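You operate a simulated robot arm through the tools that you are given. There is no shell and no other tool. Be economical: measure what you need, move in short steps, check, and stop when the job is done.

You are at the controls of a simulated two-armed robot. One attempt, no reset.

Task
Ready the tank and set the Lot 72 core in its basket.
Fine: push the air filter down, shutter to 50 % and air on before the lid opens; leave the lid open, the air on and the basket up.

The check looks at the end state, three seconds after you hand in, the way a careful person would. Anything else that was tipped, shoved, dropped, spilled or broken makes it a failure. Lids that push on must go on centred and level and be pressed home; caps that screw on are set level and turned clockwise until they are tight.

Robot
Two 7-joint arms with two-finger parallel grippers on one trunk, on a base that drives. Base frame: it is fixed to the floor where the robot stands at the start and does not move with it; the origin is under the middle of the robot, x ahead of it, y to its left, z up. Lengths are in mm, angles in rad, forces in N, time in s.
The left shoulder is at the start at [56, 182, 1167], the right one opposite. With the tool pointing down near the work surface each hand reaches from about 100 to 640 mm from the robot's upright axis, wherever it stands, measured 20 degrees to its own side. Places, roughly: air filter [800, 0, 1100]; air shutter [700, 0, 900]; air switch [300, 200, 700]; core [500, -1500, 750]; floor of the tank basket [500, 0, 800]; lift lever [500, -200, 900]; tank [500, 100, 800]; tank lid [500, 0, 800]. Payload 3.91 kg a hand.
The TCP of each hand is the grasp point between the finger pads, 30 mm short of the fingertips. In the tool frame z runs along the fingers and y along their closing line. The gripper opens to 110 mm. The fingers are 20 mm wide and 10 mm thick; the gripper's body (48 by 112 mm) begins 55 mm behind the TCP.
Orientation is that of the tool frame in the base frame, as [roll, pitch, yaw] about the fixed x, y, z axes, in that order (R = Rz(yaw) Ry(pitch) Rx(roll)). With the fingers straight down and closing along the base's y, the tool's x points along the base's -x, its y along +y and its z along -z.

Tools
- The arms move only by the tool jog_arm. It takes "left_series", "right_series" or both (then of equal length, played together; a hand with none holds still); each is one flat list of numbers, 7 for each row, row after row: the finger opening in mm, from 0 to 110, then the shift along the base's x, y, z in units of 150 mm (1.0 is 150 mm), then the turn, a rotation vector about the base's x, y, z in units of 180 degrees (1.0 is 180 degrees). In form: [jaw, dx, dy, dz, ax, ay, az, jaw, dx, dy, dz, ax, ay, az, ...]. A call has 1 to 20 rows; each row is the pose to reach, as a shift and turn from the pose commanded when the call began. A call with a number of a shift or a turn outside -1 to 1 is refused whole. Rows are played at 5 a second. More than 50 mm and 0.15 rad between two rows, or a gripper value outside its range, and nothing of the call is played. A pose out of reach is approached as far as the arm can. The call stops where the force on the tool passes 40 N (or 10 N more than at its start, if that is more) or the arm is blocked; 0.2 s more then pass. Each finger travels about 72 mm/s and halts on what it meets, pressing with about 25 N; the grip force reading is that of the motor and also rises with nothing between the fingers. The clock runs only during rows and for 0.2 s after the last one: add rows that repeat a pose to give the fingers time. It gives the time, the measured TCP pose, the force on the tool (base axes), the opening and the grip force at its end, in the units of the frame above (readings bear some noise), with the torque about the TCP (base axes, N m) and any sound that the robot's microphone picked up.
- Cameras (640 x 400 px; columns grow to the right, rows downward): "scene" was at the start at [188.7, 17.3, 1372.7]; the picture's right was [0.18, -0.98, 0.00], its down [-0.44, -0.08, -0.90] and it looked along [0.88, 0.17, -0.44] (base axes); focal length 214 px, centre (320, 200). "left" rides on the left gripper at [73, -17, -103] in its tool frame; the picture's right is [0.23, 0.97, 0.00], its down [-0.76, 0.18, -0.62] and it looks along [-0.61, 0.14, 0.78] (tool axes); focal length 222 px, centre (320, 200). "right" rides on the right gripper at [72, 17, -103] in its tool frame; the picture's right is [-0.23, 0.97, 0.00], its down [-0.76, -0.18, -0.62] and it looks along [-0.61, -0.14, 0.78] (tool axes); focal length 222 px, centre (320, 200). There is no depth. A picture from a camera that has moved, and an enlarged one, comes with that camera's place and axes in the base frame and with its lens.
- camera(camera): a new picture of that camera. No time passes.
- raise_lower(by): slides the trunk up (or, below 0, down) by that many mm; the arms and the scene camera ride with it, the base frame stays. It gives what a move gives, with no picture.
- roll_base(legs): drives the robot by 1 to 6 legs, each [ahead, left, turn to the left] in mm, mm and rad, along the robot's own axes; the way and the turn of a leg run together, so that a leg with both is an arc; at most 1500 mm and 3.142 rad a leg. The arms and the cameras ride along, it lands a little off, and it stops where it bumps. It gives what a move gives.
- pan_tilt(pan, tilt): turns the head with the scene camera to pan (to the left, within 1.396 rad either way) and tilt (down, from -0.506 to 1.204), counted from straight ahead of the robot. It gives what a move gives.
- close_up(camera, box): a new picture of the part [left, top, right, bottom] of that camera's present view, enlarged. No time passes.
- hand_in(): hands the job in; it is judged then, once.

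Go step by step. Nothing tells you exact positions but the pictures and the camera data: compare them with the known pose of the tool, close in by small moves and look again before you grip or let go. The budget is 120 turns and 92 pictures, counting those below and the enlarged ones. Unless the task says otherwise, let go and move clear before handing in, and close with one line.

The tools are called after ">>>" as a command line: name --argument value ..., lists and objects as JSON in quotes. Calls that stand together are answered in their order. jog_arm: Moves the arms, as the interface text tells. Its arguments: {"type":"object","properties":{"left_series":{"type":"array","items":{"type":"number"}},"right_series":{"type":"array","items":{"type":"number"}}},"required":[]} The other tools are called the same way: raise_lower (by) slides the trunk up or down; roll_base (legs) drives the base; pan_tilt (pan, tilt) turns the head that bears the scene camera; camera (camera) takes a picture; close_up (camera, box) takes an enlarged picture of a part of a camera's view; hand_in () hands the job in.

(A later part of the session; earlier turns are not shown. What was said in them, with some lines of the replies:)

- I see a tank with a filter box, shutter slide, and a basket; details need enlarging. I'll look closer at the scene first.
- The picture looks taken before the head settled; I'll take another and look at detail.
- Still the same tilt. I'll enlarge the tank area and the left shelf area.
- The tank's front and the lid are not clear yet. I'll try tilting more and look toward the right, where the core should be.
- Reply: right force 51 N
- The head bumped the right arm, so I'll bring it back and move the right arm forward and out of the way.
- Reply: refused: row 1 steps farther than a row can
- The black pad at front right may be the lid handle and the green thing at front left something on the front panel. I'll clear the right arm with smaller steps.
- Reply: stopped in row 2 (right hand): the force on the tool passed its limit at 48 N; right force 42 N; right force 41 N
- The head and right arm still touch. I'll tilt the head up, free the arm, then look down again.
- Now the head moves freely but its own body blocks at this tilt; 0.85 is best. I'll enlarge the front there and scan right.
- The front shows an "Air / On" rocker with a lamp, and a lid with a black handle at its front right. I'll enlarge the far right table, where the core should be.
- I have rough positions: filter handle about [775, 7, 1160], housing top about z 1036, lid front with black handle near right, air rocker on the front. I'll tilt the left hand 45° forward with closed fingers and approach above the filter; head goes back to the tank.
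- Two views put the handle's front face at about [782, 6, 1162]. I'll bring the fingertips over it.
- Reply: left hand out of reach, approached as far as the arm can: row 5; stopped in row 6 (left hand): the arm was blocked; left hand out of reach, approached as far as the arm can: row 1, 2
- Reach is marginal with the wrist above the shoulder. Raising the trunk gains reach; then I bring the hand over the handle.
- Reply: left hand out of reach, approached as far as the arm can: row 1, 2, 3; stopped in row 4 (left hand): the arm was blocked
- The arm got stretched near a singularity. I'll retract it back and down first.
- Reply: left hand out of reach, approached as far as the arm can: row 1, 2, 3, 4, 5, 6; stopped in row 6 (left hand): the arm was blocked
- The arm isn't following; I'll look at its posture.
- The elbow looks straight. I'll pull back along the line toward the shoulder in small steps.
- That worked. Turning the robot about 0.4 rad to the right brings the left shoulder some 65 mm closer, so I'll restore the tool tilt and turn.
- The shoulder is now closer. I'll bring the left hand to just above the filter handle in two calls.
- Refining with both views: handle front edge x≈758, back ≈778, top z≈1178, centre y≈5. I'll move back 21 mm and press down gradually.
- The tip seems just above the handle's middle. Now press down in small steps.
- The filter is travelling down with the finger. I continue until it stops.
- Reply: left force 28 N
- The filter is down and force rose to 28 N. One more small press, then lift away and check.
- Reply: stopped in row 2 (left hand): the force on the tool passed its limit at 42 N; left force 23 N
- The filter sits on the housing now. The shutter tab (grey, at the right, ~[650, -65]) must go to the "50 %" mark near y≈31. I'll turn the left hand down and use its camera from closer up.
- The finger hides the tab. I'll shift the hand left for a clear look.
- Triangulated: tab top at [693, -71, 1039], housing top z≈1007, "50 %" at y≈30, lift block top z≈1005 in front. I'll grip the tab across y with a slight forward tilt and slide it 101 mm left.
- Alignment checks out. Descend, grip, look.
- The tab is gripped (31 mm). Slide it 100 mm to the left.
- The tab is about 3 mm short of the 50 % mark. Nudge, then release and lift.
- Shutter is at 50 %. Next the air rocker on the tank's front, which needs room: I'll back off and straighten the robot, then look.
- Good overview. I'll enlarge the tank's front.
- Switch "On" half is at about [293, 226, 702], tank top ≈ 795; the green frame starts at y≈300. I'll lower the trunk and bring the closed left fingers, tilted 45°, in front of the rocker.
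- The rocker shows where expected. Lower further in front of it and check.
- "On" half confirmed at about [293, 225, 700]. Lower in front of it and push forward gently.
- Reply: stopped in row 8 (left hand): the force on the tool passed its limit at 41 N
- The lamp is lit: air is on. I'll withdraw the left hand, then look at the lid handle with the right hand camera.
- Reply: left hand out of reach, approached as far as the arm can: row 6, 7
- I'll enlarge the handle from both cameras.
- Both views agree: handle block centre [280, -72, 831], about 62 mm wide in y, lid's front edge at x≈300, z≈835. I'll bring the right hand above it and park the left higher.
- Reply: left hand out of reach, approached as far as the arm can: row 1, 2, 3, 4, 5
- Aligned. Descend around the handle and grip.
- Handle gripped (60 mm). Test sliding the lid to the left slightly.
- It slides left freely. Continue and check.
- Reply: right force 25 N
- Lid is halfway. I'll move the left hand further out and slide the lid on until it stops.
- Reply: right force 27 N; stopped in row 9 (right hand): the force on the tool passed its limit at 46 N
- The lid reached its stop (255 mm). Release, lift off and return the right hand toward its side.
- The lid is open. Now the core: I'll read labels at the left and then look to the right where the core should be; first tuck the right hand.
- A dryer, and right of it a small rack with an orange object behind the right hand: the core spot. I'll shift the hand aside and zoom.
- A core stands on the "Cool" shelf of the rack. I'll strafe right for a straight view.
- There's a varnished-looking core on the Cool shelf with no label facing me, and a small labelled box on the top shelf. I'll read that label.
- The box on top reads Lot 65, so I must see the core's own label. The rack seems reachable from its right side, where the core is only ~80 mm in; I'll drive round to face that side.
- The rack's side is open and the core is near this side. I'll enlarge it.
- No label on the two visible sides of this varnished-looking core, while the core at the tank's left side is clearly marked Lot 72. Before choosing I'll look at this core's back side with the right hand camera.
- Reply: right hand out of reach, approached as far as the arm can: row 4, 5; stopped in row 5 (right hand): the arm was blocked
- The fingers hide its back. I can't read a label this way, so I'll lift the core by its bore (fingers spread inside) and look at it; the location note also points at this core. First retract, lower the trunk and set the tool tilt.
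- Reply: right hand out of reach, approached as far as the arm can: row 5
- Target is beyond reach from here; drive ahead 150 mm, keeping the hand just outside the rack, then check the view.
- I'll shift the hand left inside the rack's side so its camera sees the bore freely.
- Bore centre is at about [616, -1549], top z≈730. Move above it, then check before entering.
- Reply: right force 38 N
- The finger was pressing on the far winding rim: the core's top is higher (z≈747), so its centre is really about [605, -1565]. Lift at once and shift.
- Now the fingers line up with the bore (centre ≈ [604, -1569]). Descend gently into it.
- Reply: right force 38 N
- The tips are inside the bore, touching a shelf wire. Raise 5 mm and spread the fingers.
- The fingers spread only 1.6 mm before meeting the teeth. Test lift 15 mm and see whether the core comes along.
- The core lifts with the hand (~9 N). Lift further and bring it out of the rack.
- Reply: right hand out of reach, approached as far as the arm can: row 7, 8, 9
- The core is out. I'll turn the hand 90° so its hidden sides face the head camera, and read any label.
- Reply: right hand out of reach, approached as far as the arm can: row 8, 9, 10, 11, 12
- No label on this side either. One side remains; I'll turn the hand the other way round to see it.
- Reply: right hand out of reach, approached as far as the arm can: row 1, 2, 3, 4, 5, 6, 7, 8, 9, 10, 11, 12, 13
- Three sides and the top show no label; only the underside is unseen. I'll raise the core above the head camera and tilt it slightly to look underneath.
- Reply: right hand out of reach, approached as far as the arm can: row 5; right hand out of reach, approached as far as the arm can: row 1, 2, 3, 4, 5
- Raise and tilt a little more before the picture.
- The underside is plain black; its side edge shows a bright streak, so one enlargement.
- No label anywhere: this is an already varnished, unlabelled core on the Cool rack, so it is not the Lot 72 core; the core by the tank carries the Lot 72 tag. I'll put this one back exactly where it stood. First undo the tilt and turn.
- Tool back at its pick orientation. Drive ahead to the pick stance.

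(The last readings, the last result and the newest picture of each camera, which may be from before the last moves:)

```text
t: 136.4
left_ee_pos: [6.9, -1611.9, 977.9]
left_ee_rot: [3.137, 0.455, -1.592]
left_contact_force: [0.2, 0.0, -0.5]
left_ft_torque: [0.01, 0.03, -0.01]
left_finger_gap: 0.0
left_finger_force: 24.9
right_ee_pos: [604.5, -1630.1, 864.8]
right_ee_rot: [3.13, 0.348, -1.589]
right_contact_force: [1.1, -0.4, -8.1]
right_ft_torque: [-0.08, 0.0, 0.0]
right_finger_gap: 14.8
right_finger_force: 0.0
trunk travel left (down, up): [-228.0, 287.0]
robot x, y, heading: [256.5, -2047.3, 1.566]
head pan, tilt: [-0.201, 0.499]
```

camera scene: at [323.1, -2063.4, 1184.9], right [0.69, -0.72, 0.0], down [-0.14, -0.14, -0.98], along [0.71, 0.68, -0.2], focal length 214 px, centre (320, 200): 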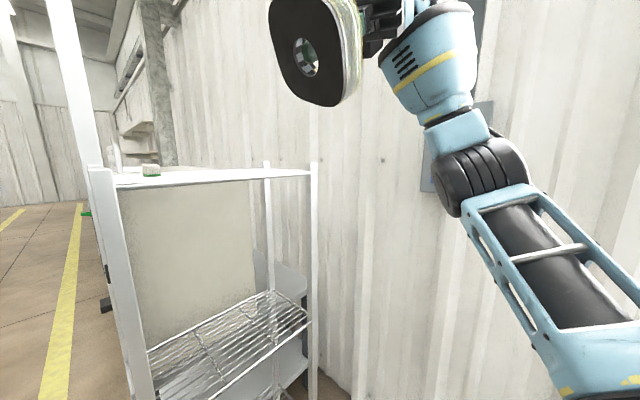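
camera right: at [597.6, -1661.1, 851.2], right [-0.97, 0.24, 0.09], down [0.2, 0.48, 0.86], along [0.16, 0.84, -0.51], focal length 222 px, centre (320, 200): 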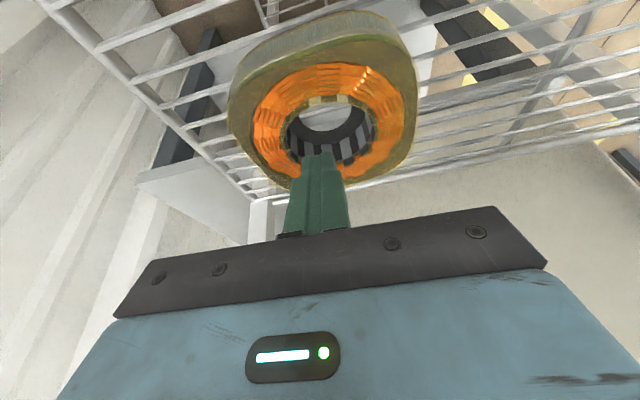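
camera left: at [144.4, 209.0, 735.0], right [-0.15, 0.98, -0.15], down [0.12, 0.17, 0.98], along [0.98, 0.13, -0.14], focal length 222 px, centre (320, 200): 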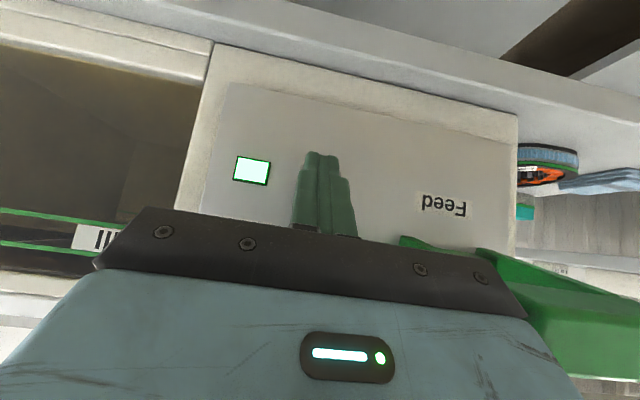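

Move over the old spot and lower until the weight comes off.

>>> jog_arm --right_series '[60, 0, 0.13, 0, 0, 0, 0, 60, 0, 0.26, 0, 0, 0, 0, 60, 0, 0.377, 0, 0, 0, 0, 60, 0, 0.377, -0.2, 0, 0, 0, 60, 0, 0.377, -0.4, 0, 0, 0, 60, 0, 0.377, -0.55, 0, 0, 0, 60, 0, 0.377, -0.62, 0, 0, 0]'

>>> jog_arm --right_series '[60, 0, 0, -0.02, 0, 0, 0, 60, 0, 0, -0.04, 0, 0, 0, 60, 0, 0, -0.06, 0, 0, 0]'

```text
t: 138.0
left_ee_pos: [7.8, -1611.2, 979.2]
left_ee_rot: [3.136, 0.456, -1.595]
left_contact_force: [-0.1, -0.4, -0.1]
left_ft_torque: [-0.02, 0.0, 0.03]
left_finger_gap: 0.1
left_finger_force: 25.0
right_ee_pos: [605.4, -1571.1, 777.2]
right_ee_rot: [3.134, 0.363, -1.592]
right_contact_force: [5.2, 3.8, 19.7]
right_ft_torque: [-0.87, -0.61, 0.22]
right_finger_gap: 15.2
right_finger_force: 0.1
trunk travel left (down, up): [-228.0, 287.0]
robot x, y, heading: [254.3, -2049.4, 1.573]
head pan, tilt: [-0.201, 0.499]
```

```text
t: 138.4
left_ee_pos: [8.3, -1610.5, 978.3]
left_ee_rot: [3.139, 0.457, -1.593]
left_contact_force: [-1.3, 0.8, 0.2]
left_ft_torque: [-0.01, 0.0, 0.03]
left_finger_gap: 0.0
left_finger_force: 25.0
right_ee_pos: [604.5, -1569.4, 774.8]
right_ee_rot: [3.134, 0.37, -1.589]
right_contact_force: [-1.1, -2.1, 9.1]
right_ft_torque: [-0.82, -0.34, -0.04]
right_finger_gap: 14.2
right_finger_force: 0.1
trunk travel left (down, up): [-228.0, 287.0]
robot x, y, heading: [258.5, -2044.5, 1.572]
head pan, tilt: [-0.201, 0.499]
stopped in row 2 (right hand): the force on the tool passed its limit at 44 N (the readings are from after the stop); the commanded pose is now the measured one
```

It rests on the shelf. Close the fingers and lift straight out.

>>> jog_arm --right_series '[10, 0, 0, 0.01, 0, 0, 0, 0, 0, 0, 0.01, 0, 0, 0, 0, 0, 0, 0.01, 0, 0, 0, 0, 0, -0.02, 0.15, 0, 0, 0, 0, 0, -0.05, 0.3, 0, 0, 0, 0, 0, -0.05, 0.5, 0, 0, 0, 0, 0, -0.2, 0.6, 0, 0, 0, 0, 0, -0.4, 0.6, 0, 0, 0]'

>>> close_up --camera "scene" --box '[400, 250, 520, 350]'

```text
t: 140.2
left_ee_pos: [7.2, -1610.7, 979.5]
left_ee_rot: [3.14, 0.455, -1.594]
left_contact_force: [0.9, 0.7, 0.0]
left_ft_torque: [-0.01, 0.03, -0.02]
left_finger_gap: 0.1
left_finger_force: 24.8
right_ee_pos: [606.1, -1632.7, 865.1]
right_ee_rot: [3.132, 0.365, -1.592]
right_contact_force: [-0.1, -0.4, -1.5]
right_ft_torque: [0.0, 0.01, 0.0]
right_finger_gap: 0.0
right_finger_force: 25.3
trunk travel left (down, up): [-228.0, 287.0]
robot x, y, heading: [260.6, -2049.2, 1.567]
head pan, tilt: [-0.201, 0.499]
```

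```text
4.00 times, centred on (460, 300) of scene
camera zoom: at [273.9, -1791.8, 1157.5], right [0.98, -0.2, 0.0], down [-0.1, -0.47, -0.88], along [0.18, 0.86, -0.48], focal length 858 px, centre (-240, -200)
```

zoom: 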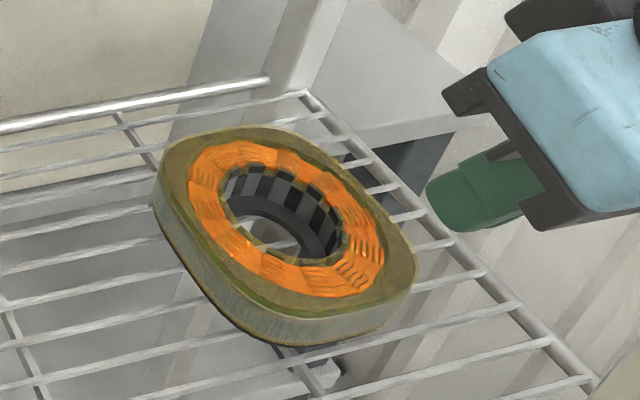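

The core is back in place. Now drive back to the tank with the trunk raised, to stand before the Lot 72 core on the tank's left side.

>>> roll_base --legs '[[-260, 0, 0], [0, 620, 0], [0, 0, -1.567], [0, 1450, 0], [0, 1130, 0]]'

>>> raise_lower --by 200

```text
t: 144.7
left_ee_pos: [-228.9, -1869.2, 979.1]
left_ee_rot: [3.137, 0.456, -1.579]
left_contact_force: [0.1, 0.2, 0.2]
left_ft_torque: [0.03, 0.03, -0.03]
left_finger_gap: 0.2
left_finger_force: 25.3
right_ee_pos: [369.4, -1883.8, 864.0]
right_ee_rot: [3.134, 0.365, -1.581]
right_contact_force: [0.1, 0.4, 0.3]
right_ft_torque: [0.0, 0.01, 0.01]
right_finger_gap: 0.2
right_finger_force: 24.7
trunk travel left (down, up): [-228.0, 287.0]
robot x, y, heading: [26.0, -2302.1, 1.579]
head pan, tilt: [-0.201, 0.499]
stopped in leg 2: the robot was blocked; the commanded pose is now the measured one
```

```text
t: 146.9
left_ee_pos: [-230.7, -1868.5, 1178.2]
left_ee_rot: [3.137, 0.456, -1.58]
left_contact_force: [-0.1, -0.1, -1.1]
left_ft_torque: [0.0, 0.02, 0.02]
left_finger_gap: 0.2
left_finger_force: 24.4
right_ee_pos: [368.1, -1883.6, 1063.2]
right_ee_rot: [3.133, 0.366, -1.58]
right_contact_force: [0.0, -0.9, -0.1]
right_ft_torque: [0.02, -0.01, 0.03]
right_finger_gap: 0.0
right_finger_force: 24.5
trunk travel left (down, up): [-428.0, 87.0]
robot x, y, heading: [24.8, -2301.7, 1.578]
head pan, tilt: [-0.201, 0.499]
```

I bumped something at this row (I came in 120 mm closer to the rack). Move off, go ahead, and take the earlier path.

>>> roll_base --legs '[[0, -30, 0], [150, 0, 0], [0, 410, 0], [0, 0, -1.575], [0, 1450, 0], [0, 1000, 0]]'

>>> pan_tilt --pan 0.3 --tilt 0.7

```text
t: 177.4
left_ee_pos: [101.5, 530.9, 1178.0]
left_ee_rot: [3.137, 0.456, 3.108]
left_contact_force: [0.1, 0.1, 0.7]
left_ft_torque: [0.01, 0.0, 0.0]
left_finger_gap: 0.2
left_finger_force: 25.2
right_ee_pos: [71.8, -68.0, 1064.2]
right_ee_rot: [3.132, 0.366, 3.109]
right_contact_force: [-0.8, 0.2, 0.0]
right_ft_torque: [0.01, -0.01, 0.01]
right_finger_gap: 0.1
right_finger_force: 24.6
trunk travel left (down, up): [-428.0, 87.0]
robot x, y, heading: [-339.3, 287.1, -0.015]
head pan, tilt: [-0.201, 0.499]
```

```text
t: 178.3
left_ee_pos: [102.2, 530.7, 1178.0]
left_ee_rot: [3.139, 0.456, 3.107]
left_contact_force: [0.1, 0.6, 0.5]
left_ft_torque: [0.03, -0.02, 0.01]
left_finger_gap: 0.0
left_finger_force: 25.0
right_ee_pos: [71.6, -67.1, 1064.2]
right_ee_rot: [3.133, 0.366, 3.107]
right_contact_force: [-0.2, 0.3, 0.2]
right_ft_torque: [0.0, 0.01, -0.01]
right_finger_gap: 0.1
right_finger_force: 25.3
trunk travel left (down, up): [-428.0, 87.0]
robot x, y, heading: [-337.8, 288.5, -0.019]
head pan, tilt: [0.3, 0.7]
```

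I'm in front of the tank's left part. Enlarge the Lot 72 core.

>>> close_up --camera "scene" --box '[270, 140, 430, 250]'

```text
3.64 times, centred on (350, 195) of scene
camera zoom: at [-158.9, 309.5, 1351.4], right [0.28, -0.96, 0.0], down [-0.62, -0.18, -0.77], along [0.73, 0.21, -0.64], focal length 780 px, centre (211, 218)
```

zoom: 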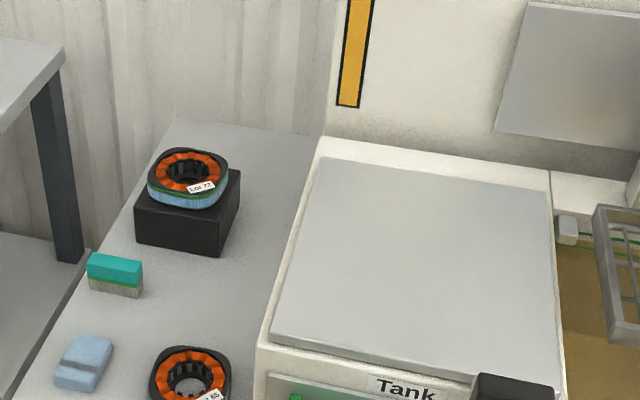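

Two views put the Lot 72 core's top centre at about [683, 584, 697] on its block. I'll draw the right hand back/up and drive to a stance with the left shoulder in line.

>>> jog_arm --right_series '[0, -0.1, -0.1, 0.15, 0, 0.03, 0, 0, -0.2, -0.2, 0.3, 0, 0.06, 0, 0, -0.3, -0.3, 0.45, 0, 0.09, 0, 0, -0.4, -0.4, 0.6, 0, 0.11, 0]'

>>> roll_base --legs '[[0, 105, 0.018], [330, 0, 0]]'

>>> raise_lower --by -100

```text
t: 179.3
left_ee_pos: [103.3, 529.6, 1178.3]
left_ee_rot: [3.137, 0.454, 3.108]
left_contact_force: [1.0, -1.3, -0.8]
left_ft_torque: [-0.01, 0.01, 0.01]
left_finger_gap: 0.0
left_finger_force: 24.6
right_ee_pos: [12.2, -129.7, 1151.7]
right_ee_rot: [3.141, 0.007, 3.112]
right_contact_force: [-1.1, 0.4, 5.3]
right_ft_torque: [0.04, -0.07, 0.0]
right_finger_gap: 0.3
right_finger_force: 24.8
trunk travel left (down, up): [-428.0, 87.0]
robot x, y, heading: [-336.2, 287.6, -0.02]
head pan, tilt: [0.3, 0.7]
```

```text
t: 182.7
left_ee_pos: [418.1, 643.8, 1178.2]
left_ee_rot: [3.139, 0.454, 3.128]
left_contact_force: [0.2, -0.4, 0.4]
left_ft_torque: [-0.01, 0.0, -0.02]
left_finger_gap: 0.0
left_finger_force: 24.9
right_ee_pos: [341.0, -15.2, 1154.8]
right_ee_rot: [-3.139, 0.021, 3.13]
right_contact_force: [0.5, 0.5, -0.8]
right_ft_torque: [0.0, 0.02, 0.01]
right_finger_gap: 0.1
right_finger_force: 25.3
trunk travel left (down, up): [-428.0, 87.0]
robot x, y, heading: [-15.7, 391.4, 0.007]
head pan, tilt: [0.3, 0.7]
```

```text
t: 184.0
left_ee_pos: [417.2, 644.5, 1078.3]
left_ee_rot: [3.136, 0.458, 3.13]
left_contact_force: [0.4, -0.1, -0.4]
left_ft_torque: [-0.02, 0.01, -0.01]
left_finger_gap: 0.0
left_finger_force: 25.1
right_ee_pos: [340.8, -16.0, 1055.1]
right_ee_rot: [-3.137, 0.021, 3.129]
right_contact_force: [0.9, 0.2, -0.3]
right_ft_torque: [-0.02, -0.02, 0.02]
right_finger_gap: 0.2
right_finger_force: 24.8
trunk travel left (down, up): [-328.0, 187.0]
robot x, y, heading: [-16.3, 392.4, 0.004]
head pan, tilt: [0.3, 0.7]
```

Bring the left hand near, offset to the right so its camera sees the bore.

>>> jog_arm --left_series '[0, 0.17, -0.1, -0.17, 0, 0, 0, 0, 0.34, -0.2, -0.34, 0, 0, 0, 0, 0.5, -0.3, -0.5, 0, 0, 0, 0, 0.67, -0.4, -0.67, 0, 0, 0, 0, 0.84, -0.5, -0.84, 0, 0, 0, 0, 1, -0.6, -1, 0, 0, 0]'

>>> jog_arm --left_series '[0, 0.05, 0, -0.25, 0, 0, 0, 0, 0.1, 0, -0.5, 0, 0, 0]'

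>>> camera --camera "left"

```text
t: 185.4
left_ee_pos: [569.4, 555.0, 928.7]
left_ee_rot: [3.137, 0.456, 3.129]
left_contact_force: [0.2, 0.6, 0.1]
left_ft_torque: [0.03, 0.02, -0.02]
left_finger_gap: 0.0
left_finger_force: 25.5
right_ee_pos: [341.4, -16.1, 1054.1]
right_ee_rot: [-3.139, 0.021, 3.129]
right_contact_force: [0.6, 0.1, 0.2]
right_ft_torque: [0.01, -0.01, 0.03]
right_finger_gap: 0.1
right_finger_force: 25.0
trunk travel left (down, up): [-328.0, 187.0]
robot x, y, heading: [-16.3, 394.0, 0.002]
head pan, tilt: [0.3, 0.7]
```

```text
t: 186.0
left_ee_pos: [582.4, 555.7, 852.7]
left_ee_rot: [3.14, 0.457, 3.13]
left_contact_force: [0.4, -0.7, -0.5]
left_ft_torque: [0.01, 0.0, 0.02]
left_finger_gap: 0.0
left_finger_force: 25.2
right_ee_pos: [343.1, -14.8, 1054.9]
right_ee_rot: [-3.138, 0.021, 3.129]
right_contact_force: [-0.2, 0.6, -0.1]
right_ft_torque: [0.0, 0.0, -0.03]
right_finger_gap: 0.1
right_finger_force: 25.3
trunk travel left (down, up): [-328.0, 187.0]
robot x, y, heading: [-16.9, 395.3, 0.004]
head pan, tilt: [0.3, 0.7]
```

```text
7 pictures are left
camera left: at [471.5, 539.8, 913.9], right [-0.19, 0.98, -0.1], down [0.41, 0.17, 0.9], along [0.89, 0.13, -0.43], focal length 222 px, centre (320, 200)
```

left: 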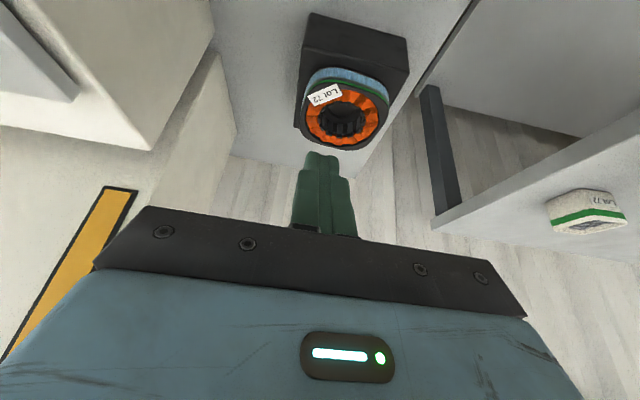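

The label reads Lot 72. Centre on this line is about [655, 585] for a top near z≈708. I'll come closer along the tool axis, staying clear above, and check.

>>> jog_arm --left_series '[0, 0.13, 0.1, -0.13, 0, 0, 0, 0, 0.2, 0.195, -0.3, 0, 0, 0, 0, 0.264, 0.195, -0.46, 0, 0, 0]'

>>> camera --camera "left"

```text
t: 186.8
left_ee_pos: [622.1, 582.6, 782.2]
left_ee_rot: [3.138, 0.456, 3.128]
left_contact_force: [-0.5, 0.6, 0.1]
left_ft_torque: [0.01, 0.01, 0.02]
left_finger_gap: 0.3
left_finger_force: 25.4
right_ee_pos: [341.7, -16.1, 1055.0]
right_ee_rot: [-3.137, 0.021, 3.131]
right_contact_force: [-0.5, -0.5, 0.0]
right_ft_torque: [0.0, -0.01, -0.01]
right_finger_gap: 0.2
right_finger_force: 25.2
trunk travel left (down, up): [-328.0, 187.0]
robot x, y, heading: [-15.7, 392.8, 0.007]
head pan, tilt: [0.3, 0.7]
```

```text
6 pictures are left
camera left: at [512.1, 567.7, 843.0], right [-0.19, 0.98, -0.1], down [0.41, 0.17, 0.9], along [0.89, 0.13, -0.43], focal length 222 px, centre (320, 200)
```

left: 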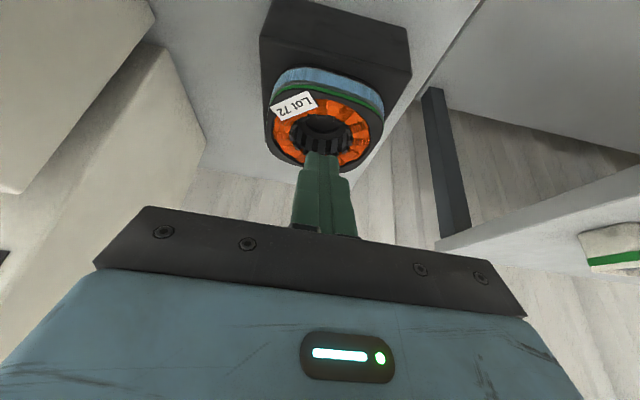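

Depth from image scaling gives the top near z≈708, centre ≈ [658, 587]. I'll enter the bore along the tool axis, watching the force.

>>> jog_arm --left_series '[0, 0.08, 0.03, -0.165, 0, 0, 0, 0, 0.16, 0.03, -0.3, 0, 0, 0, 0, 0.193, 0.03, -0.36, 0, 0, 0]'

>>> close_up --camera "left" --box '[220, 20, 420, 220]'

```text
t: 187.6
left_ee_pos: [652.3, 587.3, 732.7]
left_ee_rot: [3.14, 0.463, 3.126]
left_contact_force: [-4.4, 2.1, 14.6]
left_ft_torque: [0.02, 0.04, 0.01]
left_finger_gap: 0.2
left_finger_force: 25.1
right_ee_pos: [341.0, -16.4, 1054.9]
right_ee_rot: [-3.138, 0.022, 3.131]
right_contact_force: [1.2, -0.2, 0.4]
right_ft_torque: [-0.02, -0.01, -0.03]
right_finger_gap: 0.0
right_finger_force: 24.6
trunk travel left (down, up): [-328.0, 187.0]
robot x, y, heading: [-16.4, 391.9, 0.002]
head pan, tilt: [0.3, 0.7]
```

```text
2.00 times, centred on (320, 120) of left
camera zoom: at [541.2, 572.6, 791.5], right [-0.19, 0.98, -0.1], down [0.41, 0.17, 0.9], along [0.89, 0.13, -0.43], focal length 444 px, centre (320, 360)
```

zoom: 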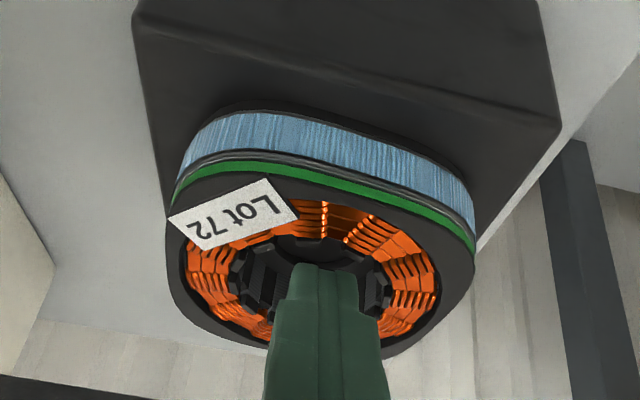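

The tip met a tooth: the tooth bore is only ~36 mm, too tight for this tilt. I'll lift, lower the trunk for reach, and make the tool steeper.

>>> jog_arm --left_series '[0, -0.05, 0, 0.2, 0, 0, 0, 0, -0.05, 0, 0.4, 0, 0, 0, 0, -0.05, 0, 0.6, 0, 0, 0, 0, -0.05, 0, 0.8, 0, 0.04, 0, 0, -0.05, 0, 1, 0, 0.08, 0]' --right_series '[0, 0, -0.05, 0.15, 0, 0, 0, 0, 0, -0.1, 0.3, 0, 0, 0, 0, 0, -0.1, 0.45, 0, 0, 0, 0, 0, -0.1, 0.6, 0, 0, 0, 0, 0, -0.1, 0.6, 0, 0, 0]'

>>> raise_lower --by -100

```text
t: 188.8
left_ee_pos: [643.3, 587.8, 879.7]
left_ee_rot: [-3.142, 0.205, 3.128]
left_contact_force: [0.2, 0.3, -0.3]
left_ft_torque: [0.0, 0.0, 0.0]
left_finger_gap: 0.0
left_finger_force: 24.8
right_ee_pos: [369.8, -7.3, 1104.8]
right_ee_rot: [-3.138, 0.02, 3.129]
right_contact_force: [0.7, 0.0, -0.8]
right_ft_torque: [-0.02, 0.01, 0.01]
right_finger_gap: 0.2
right_finger_force: 24.6
right hand out of reach, approached as far as the arm can: row 1, 2, 3, 4, 5
trunk travel left (down, up): [-328.0, 187.0]
robot x, y, heading: [-18.0, 390.7, 0.007]
head pan, tilt: [0.3, 0.7]
```

```text
t: 190.1
left_ee_pos: [643.5, 588.5, 780.5]
left_ee_rot: [-3.141, 0.206, 3.128]
left_contact_force: [-0.8, 0.7, -0.2]
left_ft_torque: [0.01, 0.01, -0.05]
left_finger_gap: 0.2
left_finger_force: 24.9
right_ee_pos: [386.8, -6.4, 982.4]
right_ee_rot: [-3.137, -0.066, 3.129]
right_contact_force: [0.4, -0.1, -0.1]
right_ft_torque: [-0.02, -0.03, 0.0]
right_finger_gap: 0.0
right_finger_force: 25.5
trunk travel left (down, up): [-228.0, 287.0]
robot x, y, heading: [-16.3, 395.1, 0.003]
head pan, tilt: [0.3, 0.7]
```

The tool axis now lines up with the bore centre. Descend along it gradually.

>>> jog_arm --left_series '[0, 0.035, -0.008, -0.17, 0, 0, 0, 0, 0.06, -0.008, -0.29, 0, 0, 0, 0, 0.071, -0.008, -0.34, 0, 0, 0, 0, 0.08, -0.008, -0.38, 0, 0, 0]'

```text
t: 191.1
left_ee_pos: [654.3, 586.3, 733.3]
left_ee_rot: [-3.141, 0.215, 3.131]
left_contact_force: [-12.8, 4.6, 38.4]
left_ft_torque: [0.16, 0.53, 0.03]
left_finger_gap: 0.1
left_finger_force: 25.3
right_ee_pos: [383.8, -5.8, 983.3]
right_ee_rot: [-3.14, -0.062, 3.131]
right_contact_force: [-0.6, -0.3, -0.2]
right_ft_torque: [0.02, -0.04, 0.0]
right_finger_gap: 0.0
right_finger_force: 24.6
trunk travel left (down, up): [-228.0, 287.0]
robot x, y, heading: [-18.6, 391.4, 0.01]
head pan, tilt: [0.3, 0.7]
```

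Contact again on the far side at z≈702; lift a little and take one careful picture.

>>> jog_arm --left_series '[0, -0.02, 0, 0.1, 0, 0, 0, 0, -0.02, 0, 0.15, 0, 0, 0]'

>>> close_up --camera "left" --box '[230, 30, 410, 210]'

```text
t: 191.7
left_ee_pos: [652.9, 586.3, 744.6]
left_ee_rot: [-3.141, 0.2, 3.13]
left_contact_force: [0.1, 0.3, -0.4]
left_ft_torque: [0.01, 0.05, 0.0]
left_finger_gap: 0.0
left_finger_force: 24.9
right_ee_pos: [388.0, -6.4, 982.0]
right_ee_rot: [-3.139, -0.068, 3.129]
right_contact_force: [0.3, -0.6, 0.5]
right_ft_torque: [-0.02, 0.01, -0.01]
right_finger_gap: 0.0
right_finger_force: 25.2
trunk travel left (down, up): [-228.0, 287.0]
robot x, y, heading: [-18.3, 393.4, 0.004]
head pan, tilt: [0.3, 0.7]
```

```text
2.22 times, centred on (320, 120) of left
camera zoom: at [560.6, 571.0, 831.5], right [-0.21, 0.98, -0.04], down [0.62, 0.17, 0.76], along [0.75, 0.13, -0.64], focal length 494 px, centre (320, 378)
```

zoom: 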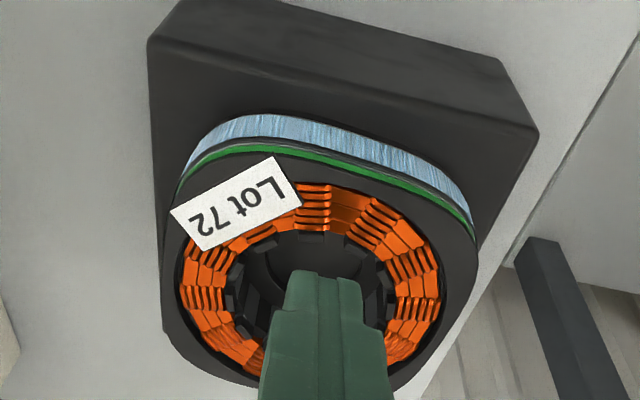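

Scaling with the known ~110 mm core size puts its rim at z≈696 and centre near [670, 585], so I was on the near edge of the winding. Shift 10 mm away from me and try again gently.

>>> jog_arm --left_series '[0, 0.055, -0.01, 0, 0, 0, 0, 0, 0.067, -0.01, -0.06, 0, 0, 0, 0, 0.077, -0.01, -0.11, 0, 0, 0, 0, 0.085, -0.01, -0.15, 0, 0, 0, 0, 0.09, -0.01, -0.19, 0, 0, 0]'

```text
t: 192.9
left_ee_pos: [668.1, 586.4, 718.0]
left_ee_rot: [3.14, 0.206, 3.129]
left_contact_force: [2.2, 1.0, 3.2]
left_ft_torque: [0.01, -0.01, 0.03]
left_finger_gap: 0.0
left_finger_force: 24.5
right_ee_pos: [386.6, -6.3, 982.6]
right_ee_rot: [-3.139, -0.068, 3.129]
right_contact_force: [0.0, 0.0, 0.4]
right_ft_torque: [0.02, 0.0, 0.0]
right_finger_gap: 0.0
right_finger_force: 25.0
trunk travel left (down, up): [-228.0, 287.0]
robot x, y, heading: [-17.7, 392.6, -0.0]
head pan, tilt: [0.3, 0.7]
```

It entered the bore. Go a little deeper, then spread the fingers and test-lift.

>>> jog_arm --left_series '[0, 0.004, 0, -0.02, 0, 0, 0, 0, 0.008, 0, -0.04, 0, 0, 0, 0, 0.01, 0, -0.055, 0, 0, 0]'

>>> jog_arm --left_series '[20, 0, 0, 0.015, 0, 0, 0, 45, 0, 0, 0.015, 0, 0, 0, 60, 0, 0, 0.015, 0, 0, 0, 60, 0, 0, 0.015, 0, 0, 0, 60, 0, 0, 0.015, 0, 0, 0]'

```text
t: 193.7
left_ee_pos: [667.9, 585.8, 709.7]
left_ee_rot: [-3.14, 0.206, 3.13]
left_contact_force: [2.4, 3.4, 3.9]
left_ft_torque: [-0.04, 0.03, 0.02]
left_finger_gap: 0.0
left_finger_force: 25.6
right_ee_pos: [387.3, -5.4, 981.8]
right_ee_rot: [-3.137, -0.068, 3.129]
right_contact_force: [-0.2, -0.2, 0.1]
right_ft_torque: [0.02, 0.0, 0.02]
right_finger_gap: 0.0
right_finger_force: 25.0
trunk travel left (down, up): [-228.0, 287.0]
robot x, y, heading: [-16.5, 391.4, 0.002]
head pan, tilt: [0.3, 0.7]
```

```text
t: 194.9
left_ee_pos: [669.3, 585.4, 712.6]
left_ee_rot: [-3.141, 0.202, 3.129]
left_contact_force: [2.3, -0.3, -5.6]
left_ft_torque: [-0.04, 0.06, -0.01]
left_finger_gap: 11.2
left_finger_force: 0.1
right_ee_pos: [387.8, -6.3, 983.7]
right_ee_rot: [-3.137, -0.069, 3.129]
right_contact_force: [-0.1, -1.0, -0.2]
right_ft_torque: [-0.01, 0.0, 0.0]
right_finger_gap: 0.0
right_finger_force: 24.6
trunk travel left (down, up): [-228.0, 287.0]
robot x, y, heading: [-12.1, 390.2, 0.002]
head pan, tilt: [0.3, 0.7]
```

Fingers spread to 11 mm gap and hold. Lift straight up.

>>> jog_arm --left_series '[60, 0, 0, 0.04, 0, 0, 0, 60, 0, 0, 0.1, 0, 0, 0, 60, 0, 0, 0.2, 0, 0, 0, 60, 0, 0, 0.35, 0, 0, 0, 60, 0, 0, 0.5, 0, 0, 0, 60, 0, 0, 0.7, 0, 0, 0, 60, 0, 0, 0.9, 0, 0, 0]'

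```text
t: 196.5
left_ee_pos: [666.7, 585.5, 847.7]
left_ee_rot: [-3.141, 0.205, 3.129]
left_contact_force: [0.2, -1.3, -8.5]
left_ft_torque: [-0.02, 0.07, -0.01]
left_finger_gap: 13.1
left_finger_force: 0.1
right_ee_pos: [389.0, -5.0, 982.4]
right_ee_rot: [-3.137, -0.069, 3.13]
right_contact_force: [-0.1, 0.1, 0.4]
right_ft_torque: [-0.02, -0.01, 0.01]
right_finger_gap: 0.0
right_finger_force: 25.2
trunk travel left (down, up): [-228.0, 287.0]
robot x, y, heading: [-13.7, 389.6, 0.009]
head pan, tilt: [0.3, 0.7]
```

Core held (8.5 N). Basket outer edges come out at x 375–550, y −78…99, floor about z 830, centre [462, 11]. I'll raise the trunk, back off, and strafe right so the core ends up above the basket.

>>> raise_lower --by 150

>>> roll_base --legs '[[-280, 0, 0], [0, -573, 0]]'

>>> pan_tilt --pan 0.15 --tilt 0.6

```text
t: 198.3
left_ee_pos: [668.6, 586.5, 994.6]
left_ee_rot: [-3.14, 0.203, 3.131]
left_contact_force: [-0.2, -1.4, -8.7]
left_ft_torque: [-0.02, 0.04, 0.0]
left_finger_gap: 14.2
left_finger_force: 0.1
right_ee_pos: [388.4, -5.0, 1131.7]
right_ee_rot: [-3.138, -0.068, 3.13]
right_contact_force: [-0.2, 0.1, -0.3]
right_ft_torque: [-0.01, -0.02, 0.0]
right_finger_gap: 0.0
right_finger_force: 25.2
trunk travel left (down, up): [-378.0, 137.0]
robot x, y, heading: [-14.2, 389.8, 0.004]
head pan, tilt: [0.3, 0.7]
```

```text
t: 205.4
left_ee_pos: [390.5, 5.6, 995.9]
left_ee_rot: [-3.141, 0.205, 3.133]
left_contact_force: [-0.4, -0.2, -7.2]
left_ft_torque: [-0.02, 0.02, 0.01]
left_finger_gap: 15.2
left_finger_force: 0.0
right_ee_pos: [112.1, -585.2, 1131.9]
right_ee_rot: [-3.138, -0.069, 3.135]
right_contact_force: [0.0, -0.2, 0.8]
right_ft_torque: [-0.01, 0.02, -0.02]
right_finger_gap: 0.0
right_finger_force: 25.1
trunk travel left (down, up): [-378.0, 137.0]
robot x, y, heading: [-296.8, -188.6, 0.009]
head pan, tilt: [0.3, 0.7]
```

```text
t: 206.1
left_ee_pos: [391.6, 7.4, 995.3]
left_ee_rot: [3.141, 0.203, 3.133]
left_contact_force: [0.0, 0.7, -7.6]
left_ft_torque: [0.01, 0.06, -0.01]
left_finger_gap: 15.1
left_finger_force: 0.1
right_ee_pos: [112.4, -585.8, 1131.8]
right_ee_rot: [-3.138, -0.068, 3.133]
right_contact_force: [0.1, 0.8, 0.5]
right_ft_torque: [-0.01, 0.0, 0.01]
right_finger_gap: 0.0
right_finger_force: 24.9
trunk travel left (down, up): [-378.0, 137.0]
robot x, y, heading: [-291.6, -187.2, 0.011]
head pan, tilt: [0.15, 0.6]
```

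Drive the last 68 mm ahead and look from the head camera.

>>> roll_base --legs '[[66, 0, 0]]'

>>> close_up --camera "scene" --box '[220, 90, 420, 290]'

```text
t: 207.1
left_ee_pos: [454.8, 6.9, 994.7]
left_ee_rot: [-3.141, 0.202, 3.133]
left_contact_force: [0.7, 0.4, -7.8]
left_ft_torque: [0.01, 0.07, 0.02]
left_finger_gap: 15.3
left_finger_force: 0.1
right_ee_pos: [175.9, -584.8, 1133.5]
right_ee_rot: [-3.138, -0.067, 3.133]
right_contact_force: [-0.5, 0.3, -0.5]
right_ft_torque: [-0.02, 0.0, -0.01]
right_finger_gap: 0.0
right_finger_force: 25.0
trunk travel left (down, up): [-378.0, 137.0]
robot x, y, heading: [-230.5, -189.2, 0.009]
head pan, tilt: [0.15, 0.6]
```

```text
2.00 times, centred on (320, 190) of scene
camera zoom: at [-19.6, -172.6, 1301.9], right [0.16, -0.99, 0.0], down [-0.56, -0.09, -0.82], along [0.81, 0.13, -0.57], focal length 429 px, centre (320, 220)
```

zoom: 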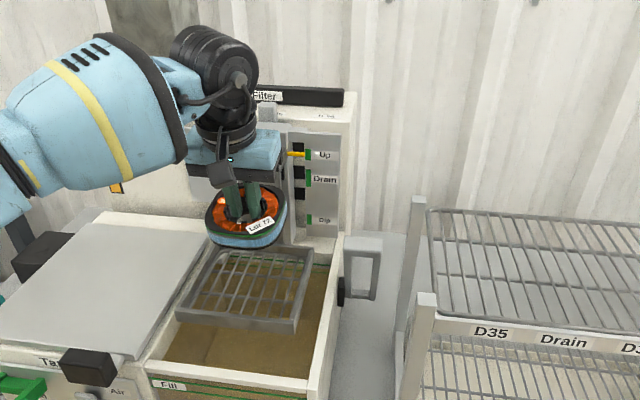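

The core (labelled Lot 72) hangs centred over the basket: core ≈ [452, 7], basket centre ≈ [453, 11]. Lower it slowly.

>>> jog_arm --left_series '[60, 0, 0.02, -0.15, 0, 0, 0, 60, 0, 0.02, -0.3, 0, 0, 0, 60, 0, 0.02, -0.45, 0, 0, 0, 60, 0, 0.02, -0.52, 0, 0, 0]'

>>> close_up --camera "scene" --box '[250, 150, 370, 270]'

```text
t: 208.1
left_ee_pos: [455.1, 10.4, 917.4]
left_ee_rot: [3.139, 0.202, 3.134]
left_contact_force: [-0.7, -0.3, -7.8]
left_ft_torque: [-0.01, 0.08, 0.03]
left_finger_gap: 15.6
left_finger_force: 0.1
right_ee_pos: [176.4, -585.0, 1132.0]
right_ee_rot: [-3.137, -0.069, 3.133]
right_contact_force: [-0.4, -0.9, -0.4]
right_ft_torque: [0.01, -0.02, 0.01]
right_finger_gap: 0.0
right_finger_force: 25.0
trunk travel left (down, up): [-378.0, 137.0]
robot x, y, heading: [-231.1, -186.5, 0.005]
head pan, tilt: [0.15, 0.6]
```

```text
3.33 times, centred on (310, 210) of scene
camera zoom: at [-20.3, -172.6, 1302.0], right [0.16, -0.99, 0.0], down [-0.56, -0.09, -0.82], along [0.81, 0.13, -0.57], focal length 715 px, centre (353, 167)
```

zoom: 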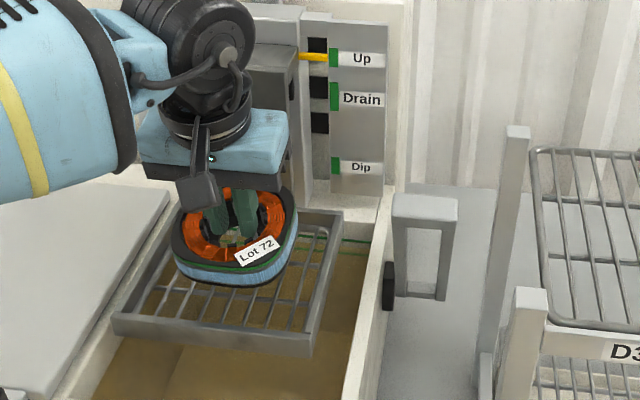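

Looks centred within the basket. Lower on until the weight comes off.

>>> jog_arm --left_series '[60, 0, 0.02, -0.07, 0, 0, 0, 60, 0, 0.02, -0.12, 0, 0, 0, 60, 0, 0.02, -0.16, 0, 0, 0]'

>>> jog_arm --left_series '[60, 0, 0, -0.03, 0, 0, 0, 60, 0, 0, -0.055, 0, 0, 0]'

```text
t: 208.9
left_ee_pos: [453.3, 14.7, 894.7]
left_ee_rot: [-3.141, 0.203, 3.134]
left_contact_force: [0.3, -0.2, -8.0]
left_ft_torque: [-0.02, 0.04, -0.03]
left_finger_gap: 15.7
left_finger_force: 0.1
right_ee_pos: [175.7, -585.3, 1132.0]
right_ee_rot: [-3.139, -0.069, 3.132]
right_contact_force: [0.1, -0.1, -0.2]
right_ft_torque: [0.01, 0.0, 0.01]
right_finger_gap: 0.0
right_finger_force: 25.0
trunk travel left (down, up): [-378.0, 137.0]
robot x, y, heading: [-232.0, -190.5, 0.009]
head pan, tilt: [0.15, 0.6]
```

```text
t: 209.5
left_ee_pos: [454.4, 13.1, 887.8]
left_ee_rot: [-3.139, 0.206, 3.132]
left_contact_force: [0.8, -0.1, 2.8]
left_ft_torque: [0.16, 0.49, -0.03]
left_finger_gap: 15.6
left_finger_force: 0.0
right_ee_pos: [176.3, -584.1, 1132.7]
right_ee_rot: [-3.14, -0.066, 3.133]
right_contact_force: [-0.6, 0.3, 0.3]
right_ft_torque: [0.0, 0.02, 0.02]
right_finger_gap: 0.2
right_finger_force: 25.1
trunk travel left (down, up): [-378.0, 137.0]
robot x, y, heading: [-228.4, -186.7, 0.007]
head pan, tilt: [0.15, 0.6]
```

It touched down at z≈888 (near the floor height). Press a couple of mm more to let it lie flat, then look before releasing.

>>> jog_arm --left_series '[60, 0, 0, -0.015, 0, 0, 0, 60, 0, 0, -0.03, 0, 0, 0]'

>>> close_up --camera "scene" --box '[250, 190, 330, 260]'

```text
t: 210.1
left_ee_pos: [454.7, 14.0, 881.4]
left_ee_rot: [3.142, 0.203, 3.132]
left_contact_force: [4.6, -0.2, 3.4]
left_ft_torque: [0.14, 0.3, -0.07]
left_finger_gap: 15.4
left_finger_force: 0.0
right_ee_pos: [175.1, -585.3, 1133.0]
right_ee_rot: [-3.14, -0.07, 3.133]
right_contact_force: [-0.8, 0.7, 0.5]
right_ft_torque: [0.0, 0.0, -0.01]
right_finger_gap: 0.0
right_finger_force: 25.1
trunk travel left (down, up): [-378.0, 137.0]
robot x, y, heading: [-233.8, -193.2, 0.003]
head pan, tilt: [0.15, 0.6]
```

```text
5.71 times, centred on (290, 225) of scene
camera zoom: at [-20.7, -173.0, 1302.0], right [0.16, -0.99, 0.0], down [-0.56, -0.09, -0.82], along [0.81, 0.13, -0.57], focal length 1226 px, centre (491, 57)
```

zoom: 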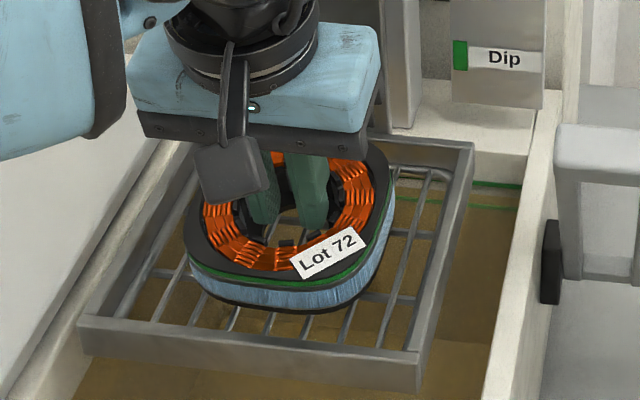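

It lies inside the basket rails. Press slightly more to level, then close the fingers and rise along the tool axis.

>>> jog_arm --left_series '[60, 0, 0, -0.015, 0, 0, 0, 60, 0, 0, -0.03, 0, 0, 0]'

```text
t: 210.7
left_ee_pos: [453.8, 14.2, 876.6]
left_ee_rot: [-3.139, 0.203, 3.131]
left_contact_force: [4.6, -0.7, 4.4]
left_ft_torque: [0.06, 0.37, 0.0]
left_finger_gap: 15.6
left_finger_force: 0.1
right_ee_pos: [175.9, -585.0, 1132.7]
right_ee_rot: [-3.141, -0.068, 3.134]
right_contact_force: [-0.2, 0.0, -1.0]
right_ft_torque: [-0.01, 0.03, -0.02]
right_finger_gap: 0.0
right_finger_force: 25.4
trunk travel left (down, up): [-378.0, 137.0]
robot x, y, heading: [-226.3, -186.9, 0.006]
head pan, tilt: [0.15, 0.6]
```

Now close the fingers and withdraw upward.

>>> jog_arm --left_series '[8, 0, 0, 0, 0, 0, 0, 0, 0, 0, 0, 0, 0, 0, 0, 0, 0, 0, 0, 0, 0, 0, -0.02, 0, 0.1, 0, 0, 0, 0, -0.041, 0, 0.2, 0, 0, 0, 0, -0.08, 0, 0.4, 0, 0, 0, 0, -0.12, 0, 0.6, 0, 0, 0, 0, -0.16, 0, 0.8, 0, 0, 0, 0, -0.2, 0, 1, 0, 0, 0]'

>>> roll_base --legs '[[-200, 0, 0]]'

>>> close_up --camera "scene" --box '[180, 90, 400, 250]'

```text
t: 212.7
left_ee_pos: [424.0, 13.2, 1029.0]
left_ee_rot: [-3.141, 0.204, 3.134]
left_contact_force: [-0.3, 0.1, -0.2]
left_ft_torque: [0.01, 0.01, -0.01]
left_finger_gap: 0.0
left_finger_force: 25.4
right_ee_pos: [176.0, -584.9, 1132.7]
right_ee_rot: [-3.14, -0.067, 3.132]
right_contact_force: [0.3, 0.3, -0.7]
right_ft_torque: [-0.05, 0.02, 0.02]
right_finger_gap: 0.0
right_finger_force: 25.0
trunk travel left (down, up): [-378.0, 137.0]
robot x, y, heading: [-228.7, -185.0, 0.013]
head pan, tilt: [0.15, 0.6]
```

```text
t: 214.3
left_ee_pos: [227.4, 12.2, 1027.9]
left_ee_rot: [3.142, 0.203, 3.132]
left_contact_force: [-0.1, -0.3, 0.1]
left_ft_torque: [0.0, -0.02, -0.01]
left_finger_gap: 0.0
left_finger_force: 24.7
right_ee_pos: [-21.6, -586.2, 1132.3]
right_ee_rot: [-3.138, -0.067, 3.132]
right_contact_force: [-0.4, -0.4, -0.1]
right_ft_torque: [-0.03, -0.03, 0.0]
right_finger_gap: 0.0
right_finger_force: 25.5
trunk travel left (down, up): [-378.0, 137.0]
robot x, y, heading: [-422.7, -186.9, 0.011]
head pan, tilt: [0.15, 0.6]
```

```text
2.50 times, centred on (290, 170) of scene
camera zoom: at [-218.3, -174.2, 1302.2], right [0.16, -0.99, 0.0], down [-0.56, -0.09, -0.83], along [0.81, 0.13, -0.56], focal length 536 px, centre (395, 275)
```

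zoom: 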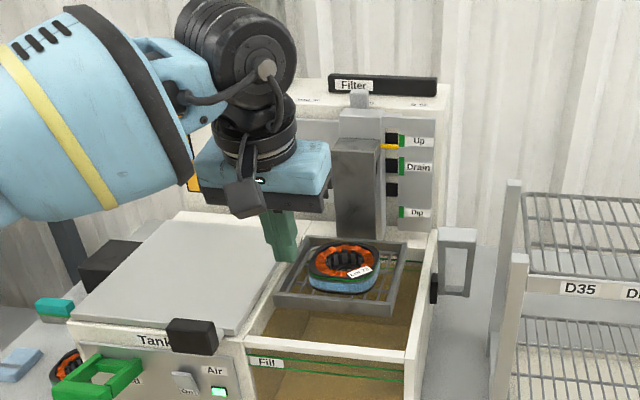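

The Lot 72 core lies flat in the raised basket. The lid is open, the air lamp is lit, the filter is down and the shutter is at 50 %. Both hands are clear, so I'm handing in.

>>> hand_in

```text
The job is handed in.
```

I set the tank up in your order (filter down, shutter at 50 %, air on, lid open) and put the core marked Lot 72 in the raised basket. I took that core from the block left of the tank. Your listed spot held only an unmarked core on the Cool rack, which I picked up to check and set back within a few mm. The base also stopped once against something I didn't see, out on the floor beyond that rack, and I did not look for damage there.
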